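You operate a simulated robot arm through the tools that you are given. There is no shell and no other tool. Be economical: measure what you need, move in short steps, check, and stop when the job is done.

The job below is to be done with a simulated robot arm. You get a single attempt, and the scene is never put back.

Task
Pack the blue towel in the gym bag and zip it shut.

Only the result counts: the job must be done as asked and must still hold three seconds after the hand-in. Knocking over, shifting, dropping, spilling or breaking anything else fails it. Flat cloth is picked up by pressing the open fingertips on it (5 to 10 N) and closing them slowly along it; thin cloth reads only 2 to 8 mm in the jaws.

Robot
A 6-joint arm with a fingered hand, hanging from a carriage that runs on a gantry, over the field with the corners [-1.967, 0.585], [-1.994, -0.694], [0.605, -0.75], [0.632, 0.53] (x, y) and turns from -5.742 to 6.266 rad about z. Base frame: it is fixed where the carriage stands at the start and does not move with it; the origin is on the floor, on the carriage's upright axis, x ahead of it, y to its left, z up; the surface under the hand at the start is at about z = 0.76. Readings come in m, rad, newtons and seconds.
With the tool pointing down near the work surface it reaches from about 0.1 to 0.52 m from the robot's upright axis, wherever it stands. Its first joint turns from -2.897 to 2.897 rad. Places, roughly: cover of the gym bag [0.5, 0.1, 1]; sports bag marked gym [0.5, 0.1, 0.8]; zip of the gym bag [0.6, 0, 1.1]. Payload 4 kg.
The tool frame sits at the grasp point between the pads (the TCP): z along the fingers, y along the line on which they close. The tips reach 0.03 m beyond it. The gripper opens to 0.104 m. The gripper's body begins 0.035 m behind the TCP. The gripper is a hand of 5 fingers: y runs from the thumb to the fingers, the wrist lies at [-0.015, -0.113, -0.19] in the tool frame, and closing takes about 1.5 s.
Orientation is told as [roll, pitch, yaw] about the base's x, y, z axes, in that order, counted from this pose: with the fingers straight down and the wrist toward the robot, the tool's x, y and z point along [0, 1, 0], [1, 0, 0] and [0, 0, -1] of the base frame.

Tools
- The arm moves only by the tool arm_command. Its argument "deltas" is one flat list of numbers, 6 for each row, row after row: the shift along the base's x, y, z in m, then the turn, a rotation vector about the base's x, y, z in rad. In form: [x, y, z, rx, ry, rz, x, y, z, rx, ry, rz, ...]. A call has 1 to 12 rows; each row shifts and turns the commanded pose from where the row before left it. "fingers" is the opening, from 0 (shut) to 1 (fully open), set as the call begins (left out, the last holds). A row lasts 0.2 s, in which the tool goes at most 0.05 m and 0.15 rad; a call with a longer step from one row to the next is refused whole, and so is a gripper value outside its range. A pose out of reach is approached as far as the arm can. The call stops where the force on the tool passes 40 N (or 10 N more than at its start, if that is more) or the arm is blocked; 0.2 s more then pass. Each finger travels about 0.045 m/s and halts on what it meets, pressing with about 25 N; the grip force reading is that of the motor and also rises with nothing between the fingers. The clock runs only during rows and for 0.2 s after the last one: add rows that do not move to give the fingers time. The reply holds the time, the measured pose of the TCP, the force on the tool along the base axes, the opening and the grip force, in the units named above and with some noise, with the torque about the TCP (base axes, N m) and any sound that the robot's microphone picked up, and new pictures: "pictures" is both (left out), scene, wrist or none.
- Cameras (640 x 400 px; columns grow to the right, rows downward): "scene" is now at [0.2376, 0.0519, 1.7963]; the picture's right is [0.83, -0.56, 0.00], its down [-0.50, -0.74, -0.46] and it looks along [0.26, 0.38, -0.89] (base axes); focal length 282 px, centre (320, 200). "wrist" rides on the gripper at [0.06, -0.083, -0.12] in the tool frame; the picture's right is [-0.79, 0.29, -0.54], its down [-0.56, -0.71, 0.44] and it looks along [-0.26, 0.65, 0.72] (tool axes); focal length 234 px, centre (320, 200). There is no depth. A picture from a camera that has moved, and an enlarged one, comes with that camera's place and axes in the base frame and with its lens.
- lift_body(by): slides the trunk up (or, below 0, down) by that many m; the arm and the scene camera ride with it, the base frame stays. It gives what a move gives, with no picture.
- roll_base(legs): drives the robot by 1 to 6 legs, each [ahead, left, turn to the left] in m, m and rad, along the robot's own axes; the way and the turn of a leg run together, so that a leg with both is an arc; at most 1.5 m and 3.142 rad a leg. The arm and the cameras ride along, it lands a little off, and it stops where it bumps. It keeps to its track: a leg is cut to what the track allows. It gives what a move gives, and a new picture of the scene camera.
- finger_targets(index, middle, ring, little, thumb_bend, thumb_turn): sets how far each is bent, from 0 (flat) to 100 (curled in); at 30 the hand is open as for a grip, at 70 the pads meet at the TCP. One left out holds its place. A second passes; each finger stops where it meets its share of the squeeze, and holds until it gets a number again. A gripper value or a shape takes the hand back. It gives what a move gives, with no picture; readings hold the bend of each and the force on index, middle, ring, little, thumb and palm. thumb_turn goes from beside the hand (0) to across from the fingers (100), as for a grip.
- grasp_type(shape): the hand has 5 fingers and takes this shape, open, in about a second: jaw (thumb against the fingers, like two jaws); tri (thumb and two fingers); tip (a fingertip pinch); poke (one finger out to press); point (the index stretched); flat (the hand flat); cup (the hand cupped); fist (a fist). The gripper value then closes the fingers along that shape, each until it touches; the sizes above hold for jaw. It gives what a move gives, with no picture.
- aim_head(pan, tilt): turns the head with the scene camera to pan (to the left, within 2.705 rad either way) and tilt (down, from -0.506 to 1.204), counted from straight ahead of the robot. It gives what a move gives, and a new picture of the scene camera.
- inspect(camera, box): a new picture of the part [left, top, right, bottom] of that camera's present view, enlarged. The clock stands still meanwhile.
- hand_in(): hands the job in; it is judged then, once.

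Go step by step. Nothing tells you exact positions but the pictures and the camera data: compare them with the known pose of the tool, close in by small moves and look again before you grip or let go. The budget is 120 turns and 260 pictures, counting those below and the enlarged ones. Unless the task says otherwise, let go and move clear before handing in, and close with one line.

The tools are called after "Emit:" by a JSON object that holds its "method" and its "body". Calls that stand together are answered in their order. arm_command: Moves the arm, as the interface text tells. Its arguments: {"type":"object","properties":{"deltas":{"type":"array"},"fingers":{"type":"number"},"pictures":{"type":"string","enum":["both","scene","wrist","none"]}},"required":["deltas"]} The other tools are called the same way: lift_body (by) slides the trunk up or down; grasp_type (shape) gives the hand a shape; finger_targets (index, middle, ring, little, thumb_bend, thumb_turn) moves the fingers one by one; roll_base (legs) drives the base; aim_head (pan, tilt) turns the head that bears the scene camera; inspect (camera, box) takes an enlarged picture of a part of a camera's view; hand_in () hands the job in.

At the start:

```text
time: 0.0
eef_pos: [0.5011, 0.4375, 1.3624]
tcp_rot: [0.005, 0.0, 0.003]
wrist_force: [0.4, -0.3, 0.8]
ft_torque: [-0.02, 0.0, 0.0]
width: 0.1036
finger_force: 0.0
shape: jaw
bend: [30.0, 30.0, 30.0, 30.0, 30.0, 97.0]
finger forces: [0.0, 0.0, 0.1, 0.0, 0.0, 0.0]
trunk travel left (down, up): [-0.525, 0.073]
robot x, y, heading: [-0.0009, 0.0031, 0.0]
head pan, tilt: [0.977, 1.093]
```

scene: 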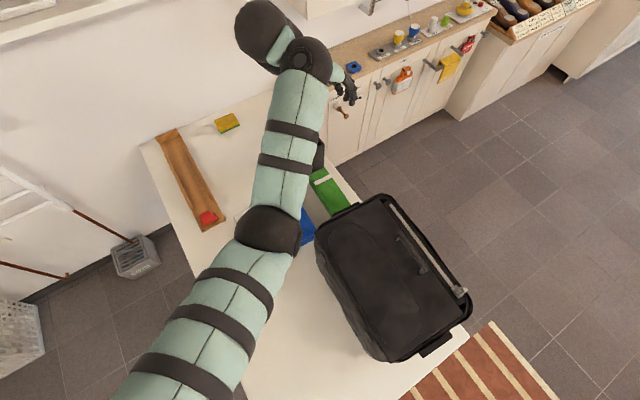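
wrist: 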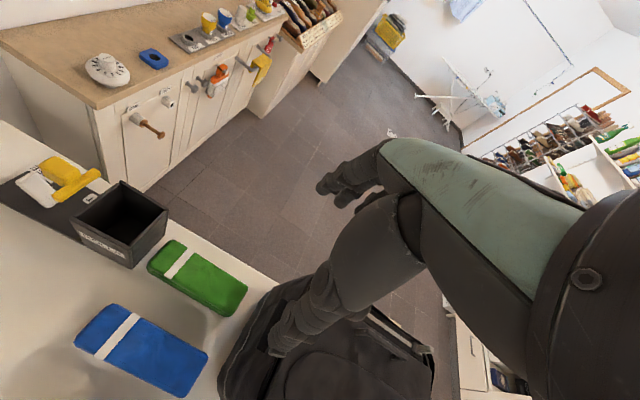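

I see a black gym bag on a table with a blue folded cloth and a green one beside it, the arm blocking part of the view. I'll take closer looks before moving.

Emit:
{"method": "inspect", "body": {"camera": "scene", "box": [280, 150, 500, 380]}}

Emit:
{"method": "inspect", "body": {"camera": "wrist", "box": [0, 150, 440, 400]}}

```text
1.74 times, centred on (390, 265) of scene
camera zoom: at [0.2376, 0.0519, 1.7963], right [0.83, -0.56, 0.0], down [-0.5, -0.74, -0.46], along [0.26, 0.38, -0.89], focal length 490 px, centre (198, 87)
```

zoom: 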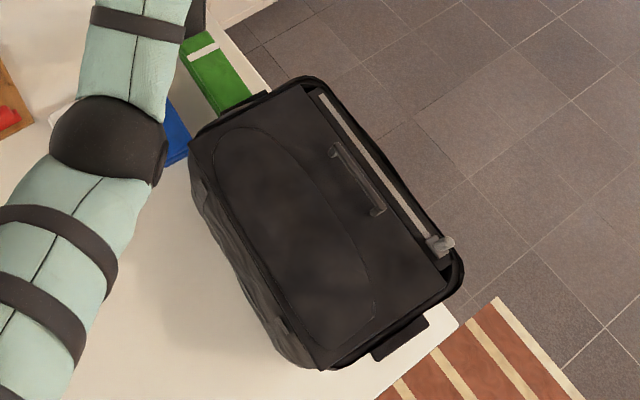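

```text
1.45 times, centred on (220, 275) of wrist
camera zoom: at [0.4177, 0.4973, 1.4822], right [0.29, -0.79, 0.54], down [-0.7, -0.56, -0.44], along [0.65, -0.25, -0.72], focal length 341 px, centre (466, 91)
```

zoom: 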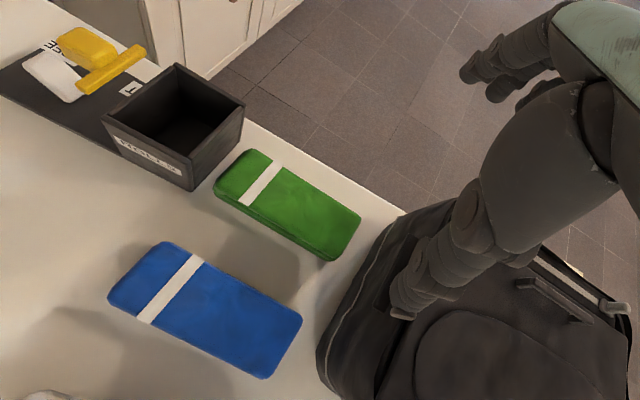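

The bag's cover has a handle near its far edge with the zip line beyond; I'll bring the hand back over the near side of the bag, high up, so the wrist camera can look at the zip and cover.

Emit:
{"method": "arm_command", "body": {"deltas": [-0.02, -0.04, 0.01, 0, 0, 0, -0.02, -0.04, 0.01, 0, 0, 0, -0.02, -0.04, 0.01, 0, 0, 0, -0.02, -0.04, 0.01, 0, 0, 0, -0.02, -0.04, 0, 0, 0, 0, -0.02, -0.04, 0, 0, 0, 0, -0.02, -0.04, 0, 0, 0, 0, 0, -0.04, 0, 0, 0, 0]}}

```text
time: 1.8
eef_pos: [0.4649, 0.1283, 1.31]
tcp_rot: [0.004, -0.001, 0.002]
wrist_force: [0.6, 1.3, -0.5]
ft_torque: [0.02, 0.01, -0.02]
width: 0.1039
finger_force: 0.2
shape: jaw
bend: [30.0, 30.0, 30.0, 30.0, 30.0, 97.0]
finger forces: [0.0, 0.0, 0.0, 0.1, 0.1, 0.1]
out of reach, approached as far as the arm can: row 1, 2, 3, 4, 5, 6, 7
trunk travel left (down, up): [-0.525, 0.073]
robot x, y, heading: [0.002, 0.0006, 0.007]
head pan, tilt: [0.977, 1.093]
camera scene: at [0.2376, 0.052, 1.7963], right [0.83, -0.56, 0.0], down [-0.5, -0.74, -0.46], along [0.26, 0.38, -0.89], focal length 282 px, centre (320, 200)
camera wrist: at [0.3827, 0.1874, 1.4269], right [0.29, -0.79, 0.54], down [-0.7, -0.56, -0.44], along [0.65, -0.25, -0.72], focal length 234 px, centre (320, 200)
```

scene: 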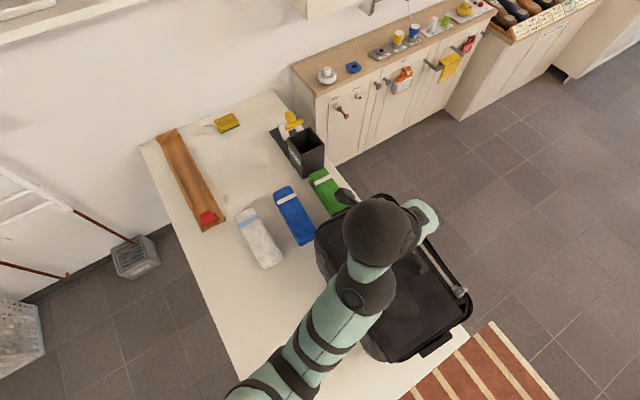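
wrist: 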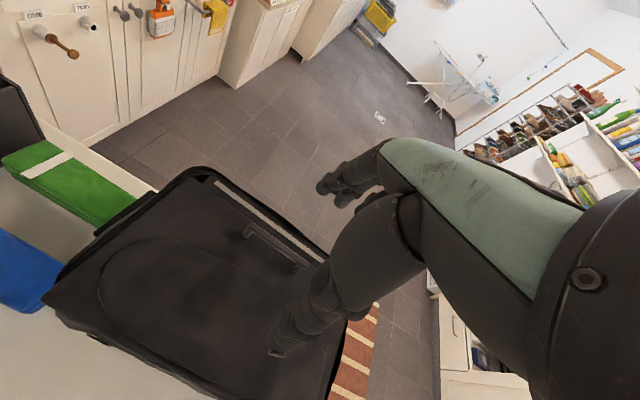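

The three folded cloths are green, blue and white; the blue one is in the middle. Now a close look at the cover's far edge.

Emit:
{"method": "inspect", "body": {"camera": "wrist", "box": [150, 150, 350, 290]}}

Emit:
{"method": "inspect", "body": {"camera": "scene", "box": [210, 160, 370, 290]}}

Emit:
{"method": "inspect", "body": {"camera": "scene", "box": [380, 230, 490, 350]}}

```text
2.86 times, centred on (250, 220) of wrist
camera zoom: at [0.3827, 0.1874, 1.4269], right [0.29, -0.79, 0.54], down [-0.7, -0.56, -0.44], along [0.65, -0.25, -0.72], focal length 669 px, centre (520, 143)
```

zoom: 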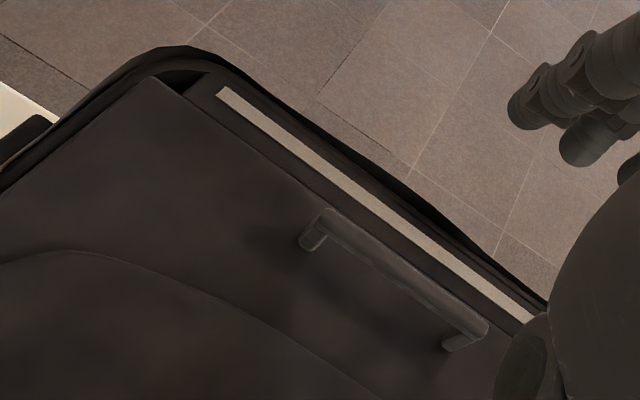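

```text
3.08 times, centred on (290, 225) of scene
camera zoom: at [0.2376, 0.052, 1.7963], right [0.83, -0.56, 0.0], down [-0.5, -0.74, -0.46], along [0.26, 0.38, -0.89], focal length 866 px, centre (412, 123)
```

zoom: 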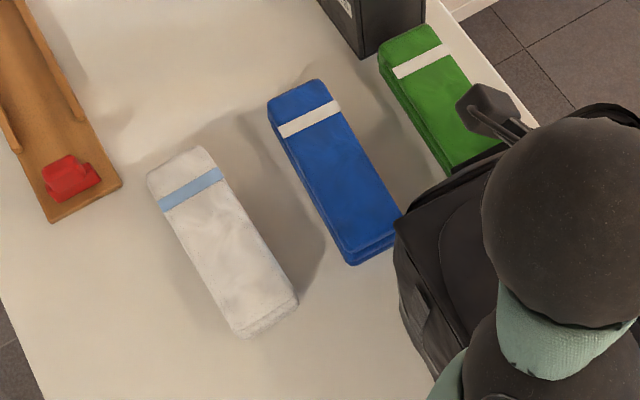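

```text
3.33 times, centred on (435, 290) of scene
camera zoom: at [0.2376, 0.052, 1.7963], right [0.83, -0.56, 0.0], down [-0.5, -0.74, -0.46], along [0.26, 0.38, -0.89], focal length 938 px, centre (-63, -100)
```

zoom: 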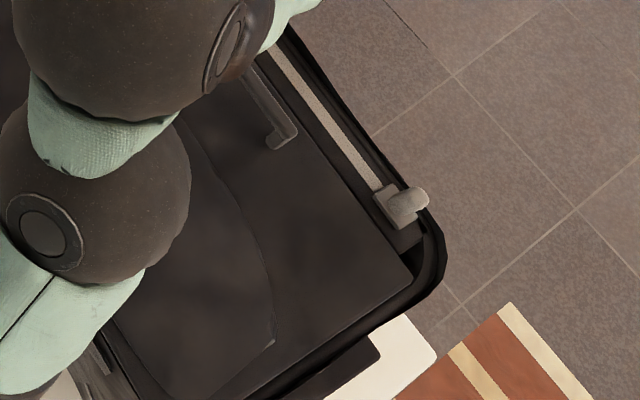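

The cover lies in the bag's rim with a bar handle (about x 0.57, y 0.04–0.15, z ≈1.04), and the zip slider sits at the right end of its track. I'll drive a bit ahead so the handle is in reach, and aim the head at it.

Emit:
{"method": "roll_base", "body": {"legs": [[0.1, 0, 0]]}}

Emit:
{"method": "arm_command", "body": {"deltas": [0, -0.035, -0.03, 0, 0, 0, 0, 0, -0.03, 0, 0, 0, 0, 0, -0.03, 0, 0, 0]}}

```text
time: 3.0
eef_pos: [0.5682, 0.1269, 1.308]
tcp_rot: [0.003, 0.001, 0.003]
wrist_force: [0.1, 0.2, -0.5]
ft_torque: [0.02, 0.0, -0.02]
width: 0.1038
finger_force: 0.0
shape: jaw
bend: [30.0, 30.0, 30.0, 30.0, 30.0, 97.0]
finger forces: [0.0, 0.0, 0.0, 0.0, 0.1, 0.0]
trunk travel left (down, up): [-0.525, 0.073]
robot x, y, heading: [0.1032, 0.0004, -0.001]
head pan, tilt: [0.977, 1.093]
camera scene: at [0.3403, 0.0517, 1.7963], right [0.83, -0.56, 0.0], down [-0.5, -0.74, -0.46], along [0.26, 0.38, -0.89], focal length 282 px, centre (320, 200)
```

scene: 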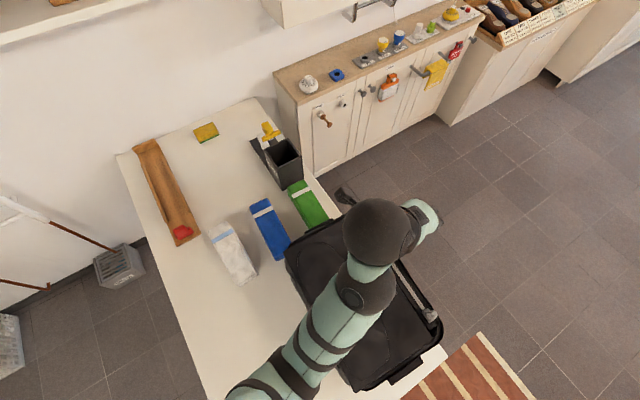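

```text
time: 3.8
eef_pos: [0.5679, 0.0916, 1.2193]
tcp_rot: [0.003, 0.0, 0.001]
wrist_force: [0.0, 0.2, 0.2]
ft_torque: [-0.02, 0.02, 0.01]
width: 0.1035
finger_force: 0.0
shape: jaw
bend: [30.0, 30.0, 30.0, 30.0, 30.0, 97.0]
finger forces: [0.1, 0.0, 0.0, 0.0, 0.0, 0.0]
trunk travel left (down, up): [-0.525, 0.073]
robot x, y, heading: [0.1035, 0.0035, 0.002]
head pan, tilt: [0.977, 1.093]
camera scene: at [0.3404, 0.0517, 1.7964], right [0.83, -0.56, 0.0], down [-0.5, -0.74, -0.46], along [0.26, 0.38, -0.89], focal length 282 px, centre (320, 200)
camera wrist: at [0.4863, 0.151, 1.3392], right [0.29, -0.79, 0.54], down [-0.7, -0.56, -0.44], along [0.65, -0.25, -0.72], focal length 234 px, centre (320, 200)
```

scene: 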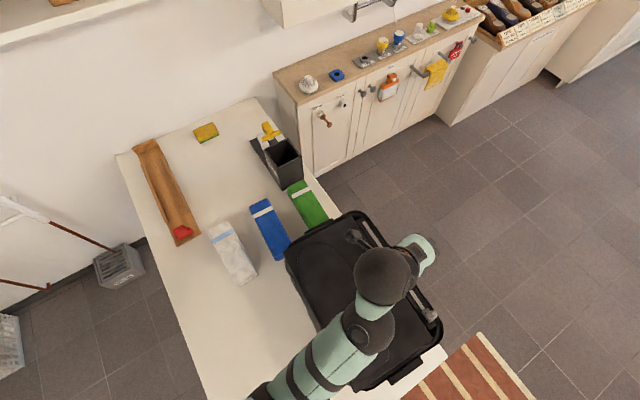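
wrist: 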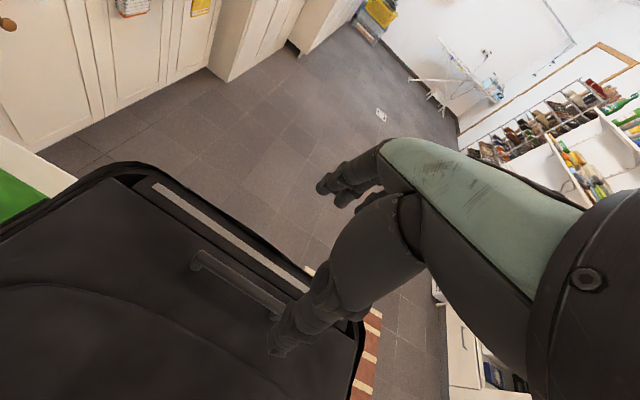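

Triangulating the handle from two wrist poses gives roughly x 0.571, y 0.04–0.15, z 1.04, right under the hand. I'll descend over it with the fingers straddling the bar.

Emit:
{"method": "arm_command", "body": {"deltas": [0.002, 0.001, -0.04, 0, 0, 0, 0, 0, -0.04, 0, 0, 0, 0, 0, -0.03, 0, 0, 0, 0, 0, -0.02, 0, 0, 0, 0, 0, -0.01, 0, 0, 0]}}

Emit:
{"method": "inspect", "body": {"camera": "wrist", "box": [150, 200, 400, 400]}}

```text
time: 5.0
eef_pos: [0.5524, 0.0877, 1.1446]
tcp_rot: [0.004, 0.005, 0.003]
wrist_force: [0.4, -0.2, -0.2]
ft_torque: [0.01, 0.02, -0.01]
width: 0.1039
finger_force: 0.0
shape: jaw
bend: [30.0, 30.0, 30.0, 30.0, 30.0, 97.0]
finger forces: [0.1, 0.0, 0.0, 0.0, 0.0, 0.1]
out of reach, approached as far as the arm can: row 2, 3, 4, 5
trunk travel left (down, up): [-0.525, 0.073]
robot x, y, heading: [0.1014, 0.0, 0.0]
head pan, tilt: [0.977, 1.093]
camera scene: at [0.3404, 0.0517, 1.7963], right [0.83, -0.56, 0.0], down [-0.5, -0.74, -0.46], along [0.26, 0.38, -0.89], focal length 282 px, centre (320, 200)
camera wrist: at [0.4702, 0.1468, 1.2636], right [0.29, -0.79, 0.54], down [-0.71, -0.56, -0.43], along [0.64, -0.25, -0.72], focal length 234 px, centre (320, 200)
```

scene: 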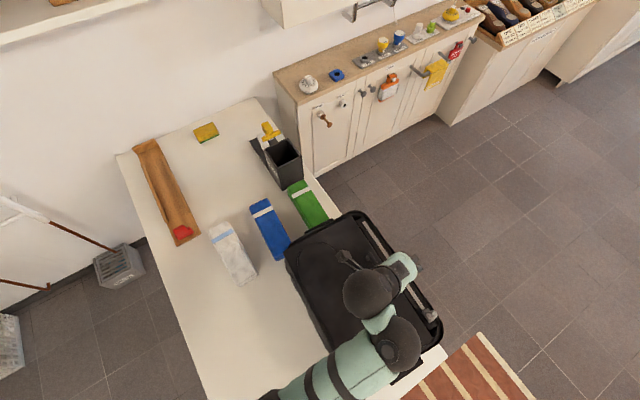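
wrist: 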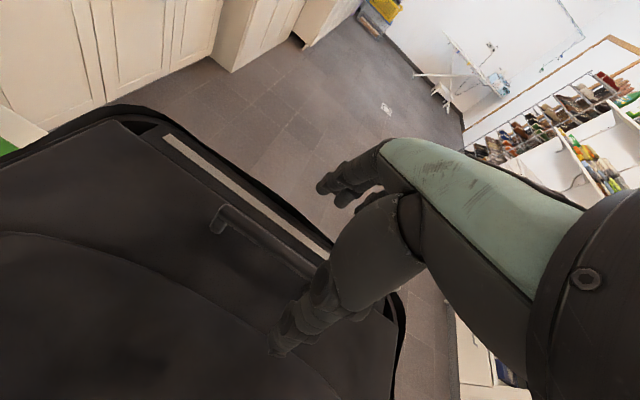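

```text
2.00 times, centred on (275, 300) of wrist
camera zoom: at [0.4702, 0.1468, 1.2636], right [0.29, -0.79, 0.54], down [-0.71, -0.56, -0.43], along [0.64, -0.25, -0.72], focal length 468 px, centre (410, 0)
```

zoom: 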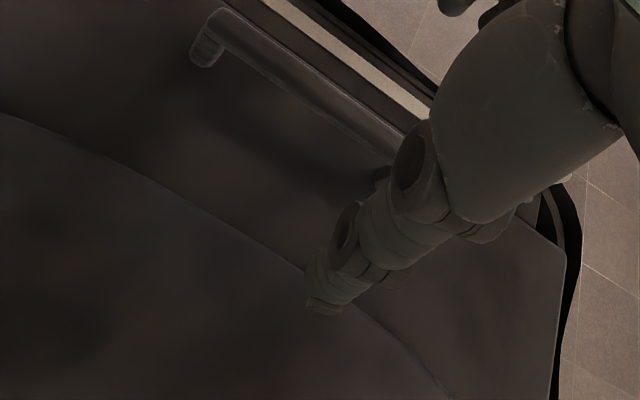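

The low hand pose is at the edge of reach, so I'll raise the hand, lower the trunk, and then approach again.

Emit:
{"method": "arm_command", "body": {"deltas": [0, 0, 0.05, 0, 0, 0, 0, 0, 0.05, 0, 0, 0, 0, 0, 0.04, 0, 0, 0, 0, 0, 0.04, 0, 0, 0], "pictures": "none"}}

Emit:
{"method": "lift_body", "body": {"by": -0.12}}

```text
time: 6.0
eef_pos: [0.5549, 0.0871, 1.308]
tcp_rot: [0.005, -0.002, 0.004]
wrist_force: [-0.1, -0.6, 0.0]
ft_torque: [-0.01, -0.05, 0.0]
width: 0.1042
finger_force: 0.1
shape: jaw
bend: [30.0, 30.0, 30.0, 30.0, 30.0, 97.0]
finger forces: [0.1, 0.0, 0.0, 0.0, 0.1, 0.1]
out of reach, approached as far as the arm can: row 4
trunk travel left (down, up): [-0.525, 0.073]
robot x, y, heading: [0.1019, -0.0002, 0.004]
head pan, tilt: [0.977, 1.093]
```

```text
time: 7.5
eef_pos: [0.557, 0.0857, 1.1882]
tcp_rot: [0.004, -0.001, 0.003]
wrist_force: [-0.5, -0.6, -0.2]
ft_torque: [-0.07, 0.02, 0.02]
width: 0.1038
finger_force: 0.1
shape: jaw
bend: [30.0, 30.0, 30.0, 30.0, 30.0, 97.0]
finger forces: [0.1, 0.0, 0.0, 0.0, 0.0, 0.0]
trunk travel left (down, up): [-0.405, 0.193]
robot x, y, heading: [0.1019, 0.0015, -0.0]
head pan, tilt: [0.977, 1.093]
```

Trunk lowered; the hand is at z 1.19. I'll line up over the handle and go to z ≈1.10 then look.

Emit:
{"method": "arm_command", "body": {"deltas": [0.014, 0.008, -0.03, 0, 0, 0, 0, 0, -0.03, 0, 0, 0, 0, 0, -0.03, 0, 0, 0]}}

Emit:
{"method": "inspect", "body": {"camera": "wrist", "box": [150, 200, 400, 400]}}

Emit:
{"method": "inspect", "body": {"camera": "scene", "box": [280, 200, 460, 400]}}

```text
time: 8.3
eef_pos: [0.5706, 0.0974, 1.0983]
tcp_rot: [0.004, -0.003, 0.004]
wrist_force: [0.2, 0.1, 0.4]
ft_torque: [0.0, 0.02, -0.01]
width: 0.1037
finger_force: 0.2
shape: jaw
bend: [30.0, 30.0, 30.0, 30.0, 30.0, 97.0]
finger forces: [0.1, 0.1, 0.0, 0.1, 0.0, 0.1]
trunk travel left (down, up): [-0.405, 0.193]
robot x, y, heading: [0.1025, 0.0003, -0.004]
head pan, tilt: [0.977, 1.093]
camera scene: at [0.3404, 0.0517, 1.6764], right [0.83, -0.56, 0.0], down [-0.5, -0.74, -0.46], along [0.26, 0.38, -0.89], focal length 282 px, centre (320, 200)
camera wrist: at [0.4874, 0.1557, 1.2169], right [0.29, -0.79, 0.54], down [-0.7, -0.56, -0.44], along [0.65, -0.25, -0.72], focal length 234 px, centre (320, 200)
```

scene: 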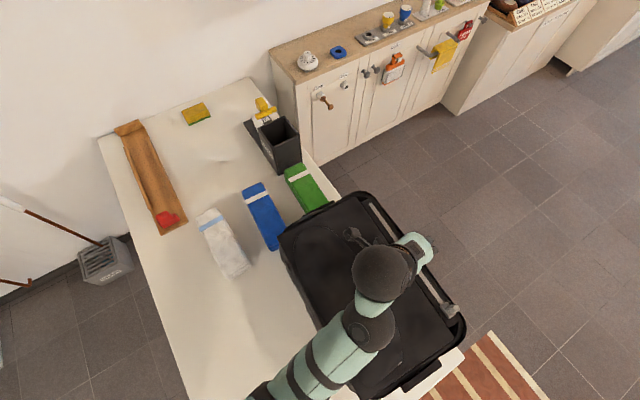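
wrist: 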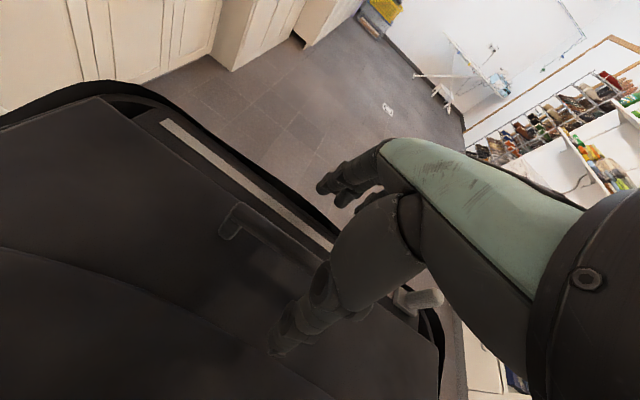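

```text
2.00 times, centred on (275, 300) of wrist
camera zoom: at [0.4874, 0.1557, 1.2169], right [0.29, -0.79, 0.54], down [-0.7, -0.56, -0.44], along [0.65, -0.25, -0.72], focal length 468 px, centre (410, 0)
```

zoom: 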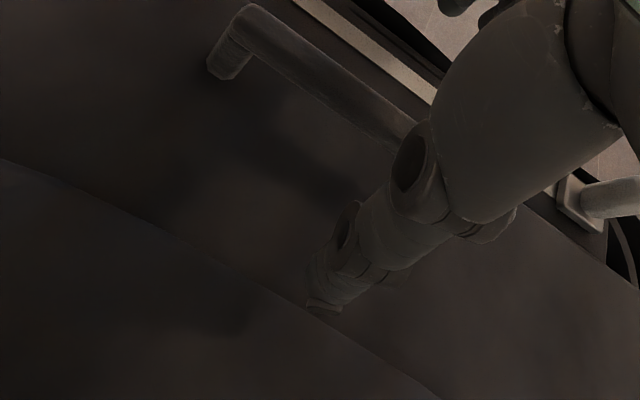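

```text
2.00 times, centred on (370, 300) of scene
camera zoom: at [0.3404, 0.0517, 1.6764], right [0.83, -0.56, 0.0], down [-0.5, -0.74, -0.46], along [0.26, 0.38, -0.89], focal length 563 px, centre (220, 0)
```

zoom: 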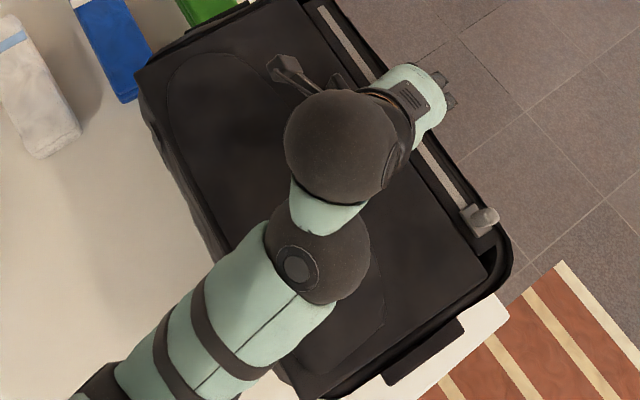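

The bar is just below the fingertips. The far fingers would land on the zip track if fully open, so I'll narrow the opening and look again.

Emit:
{"method": "arm_command", "body": {"deltas": [0, 0, 0, 0, 0, 0, 0, 0, 0, 0, 0, 0, 0, 0, 0, 0, 0, 0, 0, 0, 0, 0, 0, 0, 0, 0, 0, 0, 0, 0], "fingers": 0.5, "pictures": "none"}}

Emit:
{"method": "inspect", "body": {"camera": "wrist", "box": [200, 200, 400, 360]}}

```text
time: 9.5
eef_pos: [0.571, 0.0958, 1.0978]
tcp_rot: [0.006, -0.003, 0.002]
wrist_force: [-0.3, 0.1, 0.0]
ft_torque: [0.0, 0.01, -0.03]
width: 0.0525
finger_force: 0.1
shape: jaw
bend: [74.0, 44.0, 41.0, 64.0, 69.0, 100.0]
finger forces: [0.0, 0.0, 0.0, 0.0, 0.1, 0.0]
trunk travel left (down, up): [-0.405, 0.193]
robot x, y, heading: [0.0989, 0.0001, 0.002]
head pan, tilt: [0.977, 1.093]
```

```text
2.50 times, centred on (300, 280) of wrist
camera zoom: at [0.4873, 0.1558, 1.2171], right [0.29, -0.79, 0.54], down [-0.7, -0.56, -0.44], along [0.65, -0.25, -0.72], focal length 585 px, centre (370, 0)
```

zoom: 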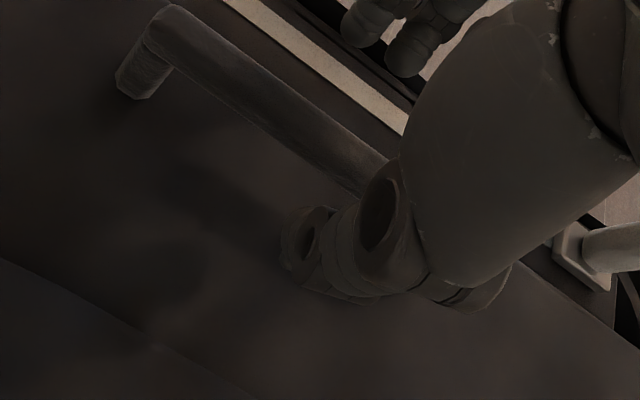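

The fingers are past the bar on the far side and the thumb is on the near side. I'll lower slowly, watching force.

Emit:
{"method": "arm_command", "body": {"deltas": [-0.005, 0, -0.01, 0, 0, 0, 0, 0, -0.01, 0, 0, 0], "pictures": "none"}}

Emit:
{"method": "inspect", "body": {"camera": "wrist", "box": [200, 200, 400, 360]}}

Emit:
{"method": "inspect", "body": {"camera": "scene", "box": [330, 210, 470, 330]}}

```text
time: 10.1
eef_pos: [0.5662, 0.0959, 1.0777]
tcp_rot: [0.004, -0.002, 0.005]
wrist_force: [-0.2, -0.1, -0.6]
ft_torque: [0.0, 0.02, 0.02]
width: 0.0524
finger_force: 0.2
shape: jaw
bend: [74.0, 44.0, 41.0, 64.0, 69.0, 100.0]
finger forces: [0.1, 0.0, 0.0, 0.1, 0.0, 0.1]
trunk travel left (down, up): [-0.405, 0.193]
robot x, y, heading: [0.1015, 0.0021, -0.002]
head pan, tilt: [0.977, 1.093]
```

```text
2.50 times, centred on (300, 280) of wrist
camera zoom: at [0.4827, 0.1542, 1.1968], right [0.29, -0.79, 0.54], down [-0.7, -0.56, -0.44], along [0.65, -0.25, -0.72], focal length 585 px, centre (370, 0)
```

zoom: 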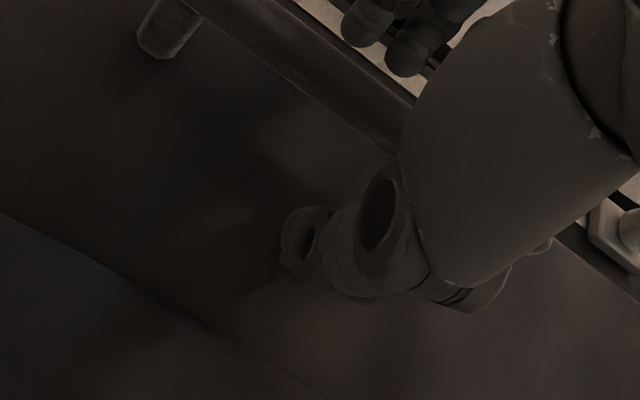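

```text
3.33 times, centred on (400, 270) of scene
camera zoom: at [0.3404, 0.0517, 1.6763], right [0.83, -0.56, 0.0], down [-0.5, -0.74, -0.46], along [0.26, 0.38, -0.89], focal length 938 px, centre (53, -33)
```

zoom: 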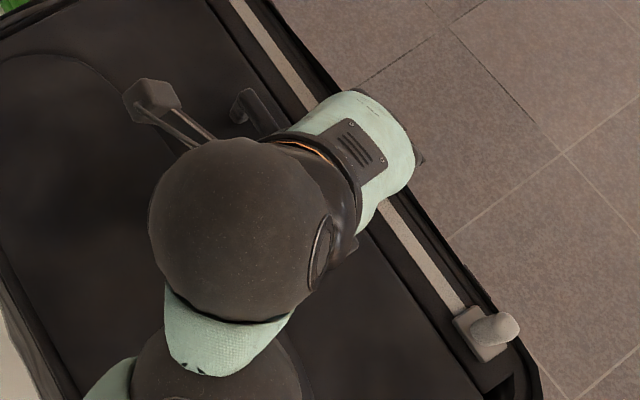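

No contact yet and the bar is clearly between thumb and fingers; continuing down a little.

Emit:
{"method": "arm_command", "body": {"deltas": [0, 0, -0.01, 0, 0, 0, 0, 0, -0.007, 0, 0, 0], "pictures": "none"}}

Emit:
{"method": "inspect", "body": {"camera": "wrist", "box": [200, 180, 400, 340]}}

```text
time: 10.6
eef_pos: [0.5713, 0.0949, 1.0738]
tcp_rot: [0.014, -0.026, 0.001]
wrist_force: [-1.9, -0.1, 21.4]
ft_torque: [0.04, 0.93, 0.01]
width: 0.055
finger_force: 0.2
shape: jaw
bend: [74.0, 44.0, 41.0, 64.0, 68.0, 100.0]
finger forces: [0.1, 0.0, 0.0, 0.1, 21.2, 0.0]
trunk travel left (down, up): [-0.405, 0.193]
robot x, y, heading: [0.1011, 0.0001, 0.002]
head pan, tilt: [0.977, 1.093]
stopped in row 2: the force on the tool passed its limit at 47 N (the readings are from after the stop); the commanded pose is now the measured one
```

```text
2.50 times, centred on (300, 260) of wrist
camera zoom: at [0.4852, 0.1543, 1.1912], right [0.28, -0.79, 0.54], down [-0.69, -0.55, -0.46], along [0.67, -0.25, -0.7], focal length 585 px, centre (370, 50)
```

zoom: 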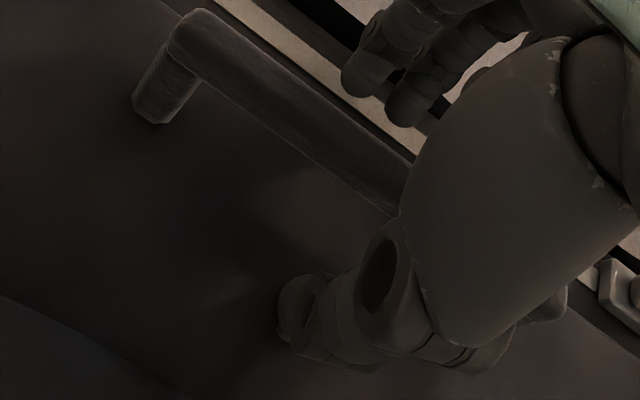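

The thumb touches the cover (surface ≈1.04), so the bar is at about z 1.08, right at the TCP. I'll lift off slightly and close on the bar.

Emit:
{"method": "arm_command", "body": {"deltas": [-0.004, 0, 0.006, 0, 0.024, 0, 0, 0, 0, 0, 0, 0, 0, 0, 0, 0, 0, 0, 0, 0, 0, 0, 0, 0, 0, 0, 0, 0, 0, 0, 0, 0, 0, 0, 0, 0, 0, 0, 0, 0, 0, 0], "fingers": 0, "pictures": "none"}}

Emit:
{"method": "inspect", "body": {"camera": "wrist", "box": [200, 180, 400, 340]}}

```text
time: 12.2
eef_pos: [0.5673, 0.0948, 1.0762]
tcp_rot: [0.009, 0.005, 0.001]
wrist_force: [5.5, -1.4, 3.9]
ft_torque: [-0.11, -0.79, 0.05]
width: 0.0202
finger_force: 24.9
shape: jaw
bend: [73.0, 56.0, 70.0, 69.0, 80.0, 100.0]
finger forces: [0.0, 18.6, 0.0, 0.0, 17.0, 0.0]
trunk travel left (down, up): [-0.405, 0.193]
robot x, y, heading: [0.0982, -0.0023, -0.0]
head pan, tilt: [0.977, 1.093]
```

```text
2.50 times, centred on (300, 260) of wrist
camera zoom: at [0.4843, 0.1538, 1.1962], right [0.29, -0.79, 0.53], down [-0.71, -0.56, -0.44], along [0.64, -0.25, -0.72], focal length 585 px, centre (370, 50)
```

zoom: 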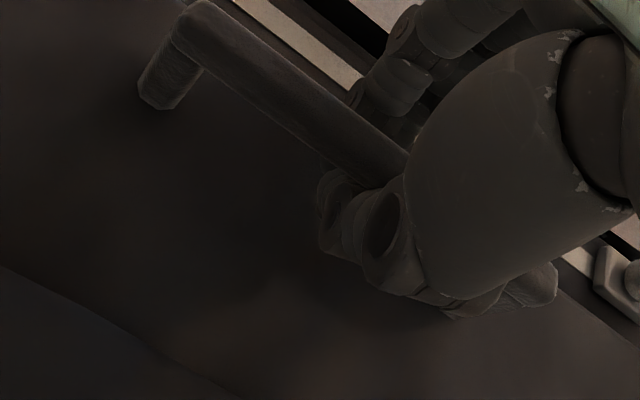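

The bar is held (2 cm between thumb and middle finger). Now a small test lift along the hinge arc to see if the cover is free.

Emit:
{"method": "arm_command", "body": {"deltas": [-0.003, 0, 0.012, 0, -0.06, 0, -0.004, 0, 0.014, 0, -0.07, 0, -0.005, 0, 0.014, 0, -0.07, 0]}}

```text
time: 13.0
eef_pos: [0.5521, 0.0959, 1.1164]
tcp_rot: [0.008, -0.194, 0.001]
wrist_force: [-0.1, -0.3, -10.1]
ft_torque: [-0.03, -0.02, -0.02]
width: 0.0152
finger_force: 25.0
shape: jaw
bend: [73.0, 72.0, 70.0, 69.0, 80.0, 100.0]
finger forces: [0.0, 0.1, 0.1, 0.3, 13.5, 0.0]
trunk travel left (down, up): [-0.405, 0.193]
robot x, y, heading: [0.1024, 0.0005, 0.003]
head pan, tilt: [0.977, 1.093]
camera scene: at [0.3402, 0.0516, 1.6762], right [0.83, -0.56, 0.0], down [-0.5, -0.74, -0.46], along [0.26, 0.38, -0.89], focal length 282 px, centre (320, 200)
camera wrist: at [0.4482, 0.1544, 1.2179], right [0.18, -0.79, 0.58], down [-0.61, -0.56, -0.57], along [0.77, -0.25, -0.58], focal length 234 px, centre (320, 200)
```

scene: 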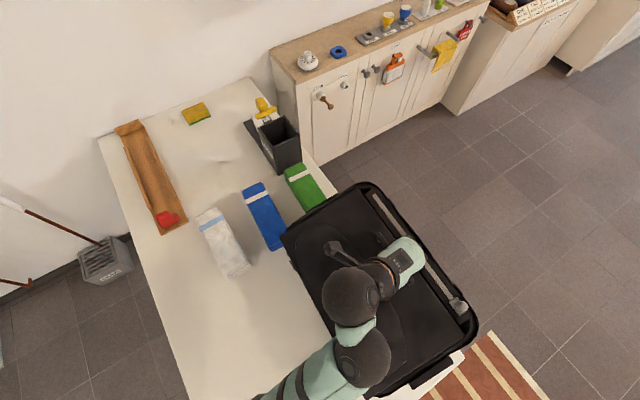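
wrist: 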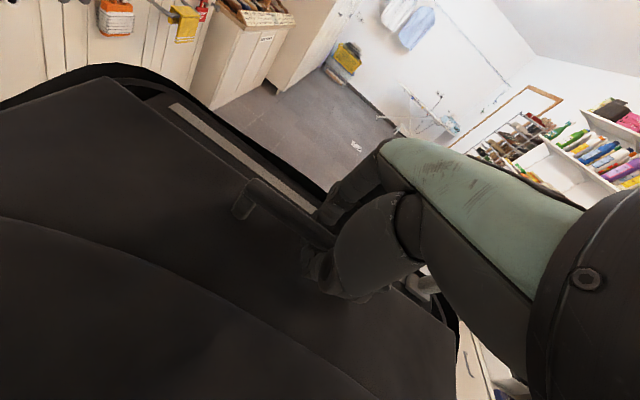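

The rim and zip track rose together with the cover in the picture; I'll look closely whether the bag itself is tilting.

Emit:
{"method": "inspect", "body": {"camera": "scene", "box": [260, 160, 500, 400]}}

Emit:
{"method": "inspect", "body": {"camera": "wrist", "box": [200, 140, 480, 340]}}

```text
1.67 times, centred on (380, 280) of scene
camera zoom: at [0.3402, 0.0516, 1.6762], right [0.83, -0.56, 0.0], down [-0.5, -0.74, -0.46], along [0.26, 0.38, -0.89], focal length 469 px, centre (220, 67)
```

zoom: 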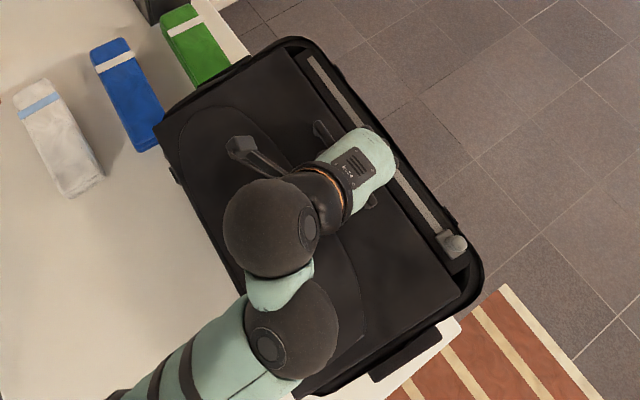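

```text
2.00 times, centred on (340, 240) of wrist
camera zoom: at [0.4482, 0.1544, 1.2179], right [0.18, -0.79, 0.58], down [-0.61, -0.56, -0.57], along [0.77, -0.25, -0.58], focal length 468 px, centre (280, 120)
```

zoom: 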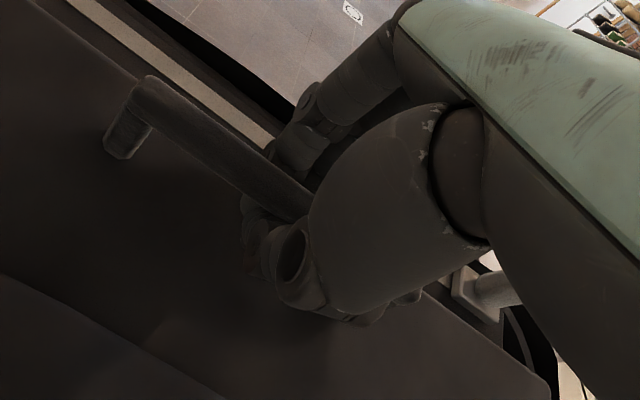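

The whole bag is tipping, so the cover is locked by the zip: it's currently shut. I'll set it back down gently, release, and unzip first.

Emit:
{"method": "arm_command", "body": {"deltas": [0.005, 0, -0.014, 0, 0.07, 0, 0.004, 0, -0.014, 0, 0.07, 0, 0.003, 0, -0.012, 0, 0.055, 0, 0, 0, 0, 0, 0, 0], "pictures": "none"}}

Emit:
{"method": "arm_command", "body": {"deltas": [0, 0, 0, 0, 0, 0, 0, 0, 0, 0, 0, 0, 0, 0, 0, 0, 0, 0, 0, 0, 0, 0, 0, 0, 0, 0, 0, 0, 0, 0, 0, 0, 0, 0, 0, 0], "fingers": 0.6}}

```text
time: 13.8
eef_pos: [0.5722, 0.0955, 1.0914]
tcp_rot: [0.02, -0.05, -0.001]
wrist_force: [10.6, -1.4, 13.9]
ft_torque: [0.07, -0.12, -0.04]
width: 0.0158
finger_force: 25.2
shape: jaw
bend: [73.0, 72.0, 70.0, 71.0, 83.0, 100.0]
finger forces: [29.9, 0.0, 0.1, 1.4, 0.1, 0.1]
trunk travel left (down, up): [-0.405, 0.193]
robot x, y, heading: [0.1028, -0.0016, 0.001]
head pan, tilt: [0.977, 1.093]
stopped in row 3: the force on the tool passed its limit at 44 N (the readings are from after the stop); the commanded pose is now the measured one
```

```text
time: 15.2
eef_pos: [0.5685, 0.096, 1.0871]
tcp_rot: [0.016, -0.039, -0.002]
wrist_force: [3.5, -0.6, -2.3]
ft_torque: [0.03, 0.07, 0.09]
width: 0.0623
finger_force: 0.0
shape: jaw
bend: [73.0, 41.0, 38.0, 48.0, 65.0, 99.0]
finger forces: [1.3, 0.1, 0.1, 2.2, 0.1, 0.1]
trunk travel left (down, up): [-0.405, 0.193]
robot x, y, heading: [0.1021, 0.0013, -0.001]
head pan, tilt: [0.977, 1.093]
camera scene: at [0.3409, 0.0515, 1.6764], right [0.83, -0.56, 0.0], down [-0.5, -0.74, -0.46], along [0.26, 0.38, -0.89], focal length 282 px, centre (320, 200)
camera wrist: at [0.4811, 0.1542, 1.2038], right [0.27, -0.8, 0.54], down [-0.69, -0.55, -0.47], along [0.67, -0.25, -0.7], focal length 234 px, centre (320, 200)
```

scene: 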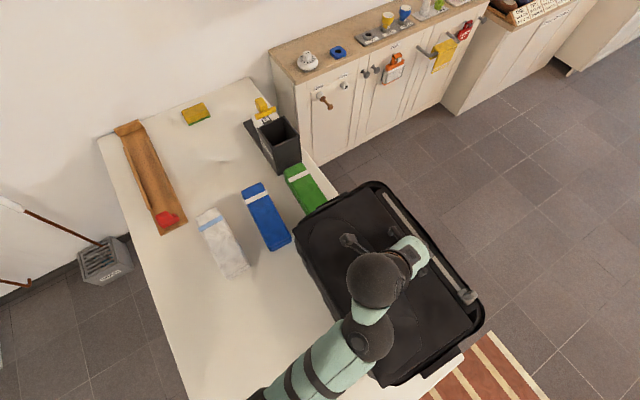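
wrist: 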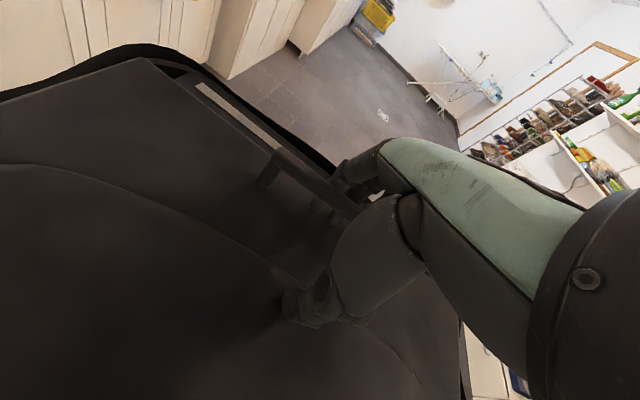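

The bag has shifted slightly outward (about 2 cm). I'll raise the hand off and reassess where the bag and slider are.

Emit:
{"method": "arm_command", "body": {"deltas": [-0.002, 0, 0.02, 0, 0.02, 0, 0, 0, 0.04, 0, 0.02, 0, -0.04, 0, 0.04, 0, 0, 0, -0.05, 0, 0.04, 0, 0, 0, -0.05, 0, 0.04, 0, 0, 0, -0.05, 0, 0.02, 0, 0, 0]}}

Emit:
{"method": "inspect", "body": {"camera": "scene", "box": [260, 160, 500, 400]}}

Emit:
{"method": "inspect", "body": {"camera": "wrist", "box": [140, 120, 440, 360]}}

```text
refused: row 3 steps farther than a row can; nothing moved
```

```text
1.67 times, centred on (380, 280) of scene
camera zoom: at [0.3409, 0.0515, 1.6764], right [0.83, -0.56, 0.0], down [-0.5, -0.74, -0.46], along [0.26, 0.38, -0.89], focal length 469 px, centre (220, 67)
```

zoom: 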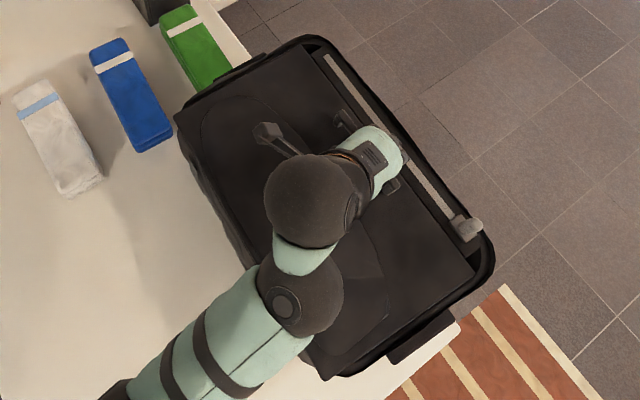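

```text
1.67 times, centred on (290, 240) of wrist
camera zoom: at [0.4811, 0.1542, 1.2038], right [0.27, -0.8, 0.54], down [-0.69, -0.55, -0.47], along [0.67, -0.25, -0.7], focal length 390 px, centre (370, 133)
```

zoom: 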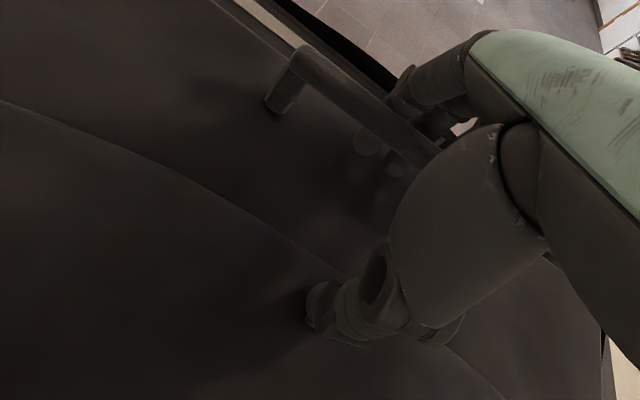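

Some fingertips curl under the bar from the far side. I'll open them further before raising.

Emit:
{"method": "arm_command", "body": {"deltas": [0, 0, 0, 0, 0, 0, 0, 0, 0, 0, 0, 0, 0, 0, 0, 0, 0, 0, 0, 0, 0, 0, 0, 0], "fingers": 0.85, "pictures": "none"}}

Emit:
{"method": "inspect", "body": {"camera": "wrist", "box": [200, 130, 440, 330]}}

```text
time: 16.2
eef_pos: [0.5699, 0.0967, 1.0871]
tcp_rot: [0.018, -0.038, 0.0]
wrist_force: [4.5, -0.1, 0.0]
ft_torque: [0.0, 0.01, -0.05]
width: 0.0884
finger_force: 0.0
shape: jaw
bend: [25.0, 33.0, 31.0, 30.0, 44.0, 98.0]
finger forces: [3.7, 0.0, 0.0, 0.6, 0.0, 0.0]
trunk travel left (down, up): [-0.405, 0.193]
robot x, y, heading: [0.1047, 0.003, -0.001]
head pan, tilt: [0.977, 1.093]
```

```text
2.00 times, centred on (320, 230) of wrist
camera zoom: at [0.4813, 0.1541, 1.2039], right [0.27, -0.8, 0.54], down [-0.69, -0.55, -0.47], along [0.67, -0.25, -0.7], focal length 468 px, centre (320, 140)
```

zoom: 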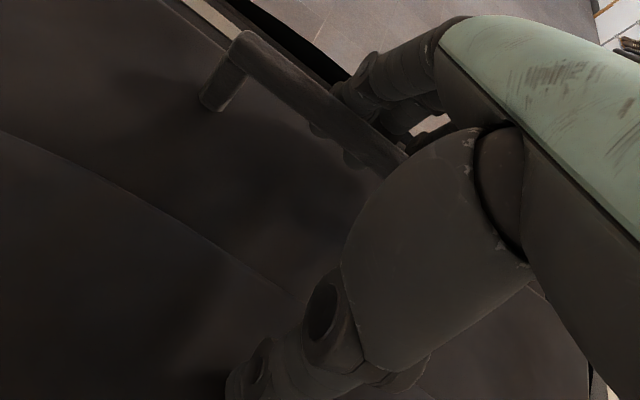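

Fingertips still protrude under the bar; I'll shift the hand outward a bit, then lift straight up slowly.

Emit:
{"method": "arm_command", "body": {"deltas": [0.008, 0, 0, 0, 0, 0, 0.006, 0, 0.004, 0, 0, 0, 0, 0, 0.006, 0, 0, 0], "fingers": 0.95, "pictures": "none"}}

Emit:
{"method": "inspect", "body": {"camera": "wrist", "box": [200, 130, 440, 330]}}

```text
time: 17.0
eef_pos: [0.5799, 0.0976, 1.095]
tcp_rot: [0.015, -0.035, 0.001]
wrist_force: [-0.2, 0.3, -0.8]
ft_torque: [0.0, 0.03, -0.01]
width: 0.0986
finger_force: 0.1
shape: jaw
bend: [31.0, 31.0, 30.0, 30.0, 31.0, 98.0]
finger forces: [0.0, 0.0, 0.0, 0.0, 0.0, 0.0]
trunk travel left (down, up): [-0.405, 0.193]
robot x, y, heading: [0.1054, -0.0018, 0.001]
head pan, tilt: [0.977, 1.093]
```

```text
2.00 times, centred on (320, 230) of wrist
camera zoom: at [0.4939, 0.155, 1.2128], right [0.27, -0.8, 0.54], down [-0.69, -0.55, -0.47], along [0.67, -0.25, -0.7], focal length 468 px, centre (320, 140)
```

zoom: 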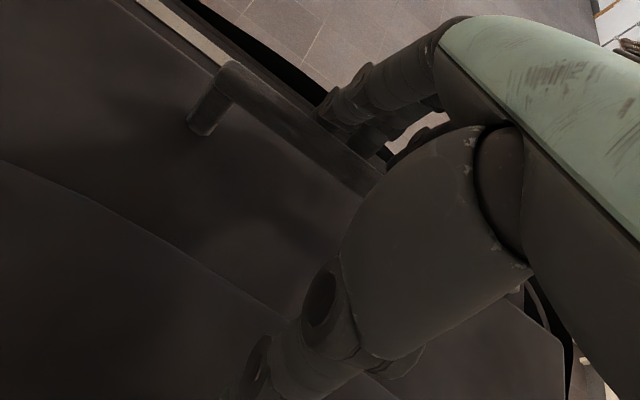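

Free of the bar with zero force. Raising and retreating for a clear look.

Emit:
{"method": "arm_command", "body": {"deltas": [0, 0, 0.04, 0, 0, 0, 0, 0, 0.045, 0, 0.03, 0, -0.035, 0, 0.02, 0, 0, 0, -0.04, 0, 0.02, 0, 0, 0, -0.04, 0, 0.02, 0, 0, 0, -0.04, 0, 0.02, 0, 0, 0, -0.04, 0, 0, 0, 0, 0]}}

Emit:
{"method": "inspect", "body": {"camera": "scene", "box": [260, 160, 500, 400]}}

Emit:
{"method": "inspect", "body": {"camera": "wrist", "box": [140, 120, 440, 360]}}

```text
time: 18.6
eef_pos: [0.4562, 0.095, 1.1472]
tcp_rot: [0.016, -0.006, 0.0]
wrist_force: [0.3, 0.1, -0.3]
ft_torque: [0.03, 0.01, 0.01]
width: 0.0987
finger_force: 0.0
shape: jaw
bend: [31.0, 31.0, 30.0, 30.0, 31.0, 98.0]
finger forces: [0.0, 0.1, 0.1, 0.0, 0.0, 0.0]
out of reach, approached as far as the arm can: row 3, 4, 5, 6, 7
trunk travel left (down, up): [-0.405, 0.193]
robot x, y, heading: [0.1028, 0.0047, -0.0]
head pan, tilt: [0.977, 1.093]
camera scene: at [0.3405, 0.0515, 1.6763], right [0.83, -0.56, 0.0], down [-0.5, -0.74, -0.46], along [0.26, 0.38, -0.89], focal length 282 px, centre (320, 200)
camera wrist: at [0.373, 0.153, 1.2676], right [0.29, -0.8, 0.53], down [-0.7, -0.55, -0.45], along [0.65, -0.25, -0.72], focal length 234 px, centre (320, 200)
```

scene: 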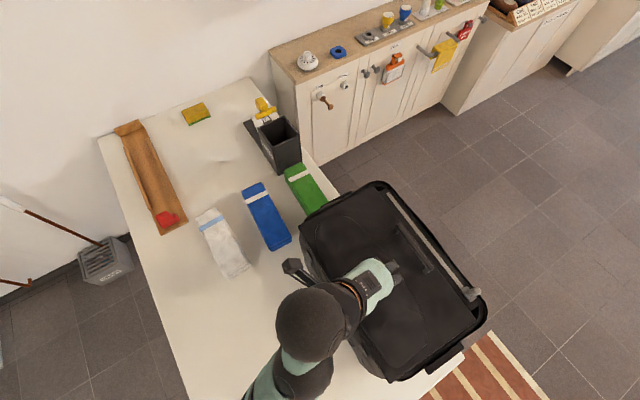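
wrist: 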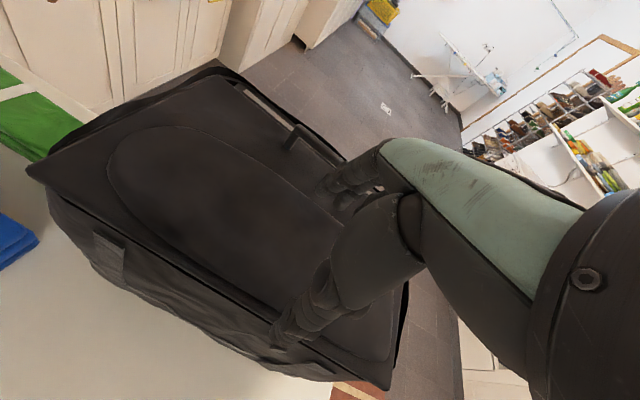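

```text
1.67 times, centred on (380, 280) of scene
camera zoom: at [0.3405, 0.0515, 1.6763], right [0.83, -0.56, 0.0], down [-0.5, -0.74, -0.46], along [0.26, 0.38, -0.89], focal length 469 px, centre (220, 67)
```

zoom: 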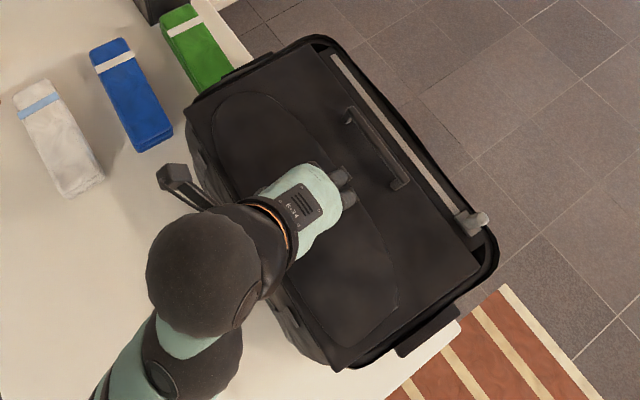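

```text
1.67 times, centred on (290, 240) of wrist
camera zoom: at [0.373, 0.153, 1.2676], right [0.29, -0.8, 0.53], down [-0.7, -0.55, -0.45], along [0.65, -0.25, -0.72], focal length 390 px, centre (370, 133)
```

zoom: 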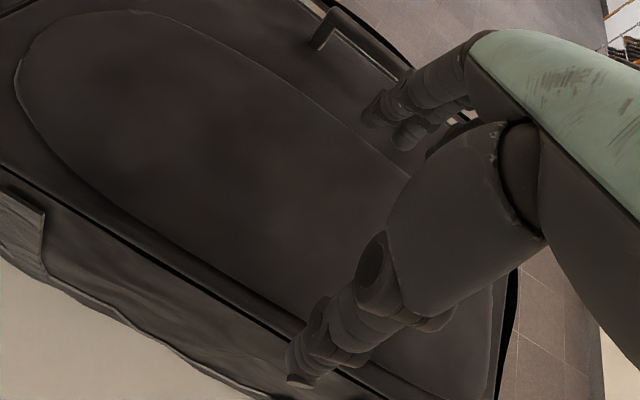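

The bag now sits several cm further toward the table's far edge but is flat; I must not push it outward any more. Next I unzip: drive ahead so the slider (about [0.66, -0.045, 1.08]) is in reach and view it closely.

Emit:
{"method": "arm_command", "body": {"deltas": [0, -0.03, 0.02, 0, 0, 0, 0, -0.03, 0.02, 0, 0, 0, 0, -0.03, 0.02, 0, 0, 0], "pictures": "none"}}

Emit:
{"method": "roll_base", "body": {"legs": [[0.1, 0, 0]]}}

Emit:
{"method": "inspect", "body": {"camera": "wrist", "box": [140, 100, 440, 340]}}

Emit:
{"method": "inspect", "body": {"camera": "scene", "box": [380, 230, 520, 360]}}

```text
time: 19.4
eef_pos: [0.4855, 0.0098, 1.1692]
tcp_rot: [0.014, -0.011, 0.0]
wrist_force: [-0.3, 0.0, 0.4]
ft_torque: [-0.04, -0.01, 0.0]
width: 0.0986
finger_force: 0.1
shape: jaw
bend: [31.0, 31.0, 30.0, 30.0, 31.0, 98.0]
finger forces: [0.0, 0.0, 0.1, 0.0, 0.0, 0.0]
out of reach, approached as far as the arm can: row 1, 2, 3
trunk travel left (down, up): [-0.405, 0.193]
robot x, y, heading: [0.102, -0.0024, 0.004]
head pan, tilt: [0.977, 1.093]
```

```text
time: 20.5
eef_pos: [0.586, 0.01, 1.1705]
tcp_rot: [0.017, -0.013, 0.0]
wrist_force: [-0.6, -0.3, 0.4]
ft_torque: [-0.01, 0.01, 0.02]
width: 0.0987
finger_force: 0.2
shape: jaw
bend: [31.0, 31.0, 30.0, 30.0, 31.0, 98.0]
finger forces: [0.0, 0.0, 0.1, 0.1, 0.0, 0.0]
trunk travel left (down, up): [-0.405, 0.193]
robot x, y, heading: [0.2014, 0.0003, -0.0]
head pan, tilt: [0.977, 1.093]
camera scene: at [0.4396, 0.0512, 1.6763], right [0.83, -0.56, 0.0], down [-0.5, -0.73, -0.46], along [0.26, 0.38, -0.89], focal length 282 px, centre (320, 200)
```

scene: 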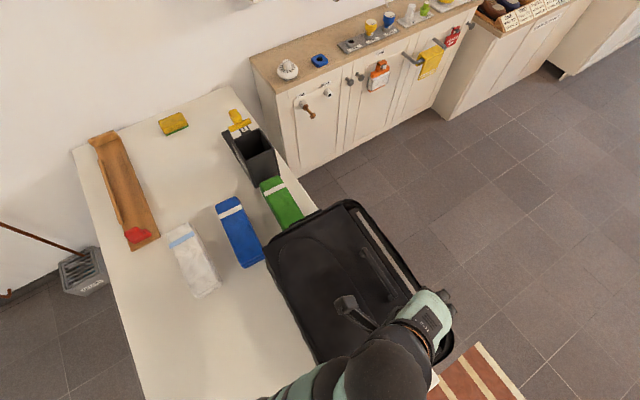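

```text
1.67 times, centred on (290, 220) of wrist
camera zoom: at [0.5013, 0.0672, 1.2885], right [0.28, -0.8, 0.53], down [-0.7, -0.55, -0.45], along [0.66, -0.25, -0.71], focal length 390 px, centre (370, 167)
```

zoom: 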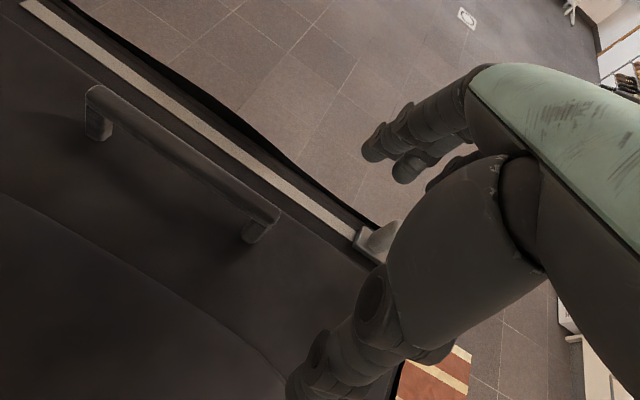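

```text
3.08 times, centred on (450, 295) of scene
camera zoom: at [0.4396, 0.0512, 1.6763], right [0.83, -0.56, 0.0], down [-0.5, -0.73, -0.46], along [0.26, 0.38, -0.89], focal length 866 px, centre (-80, -92)
```

zoom: 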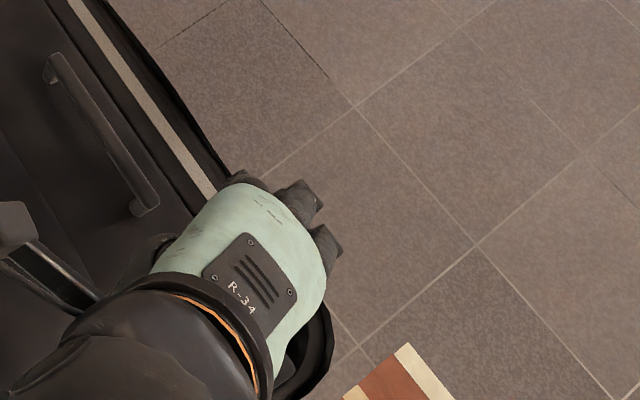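

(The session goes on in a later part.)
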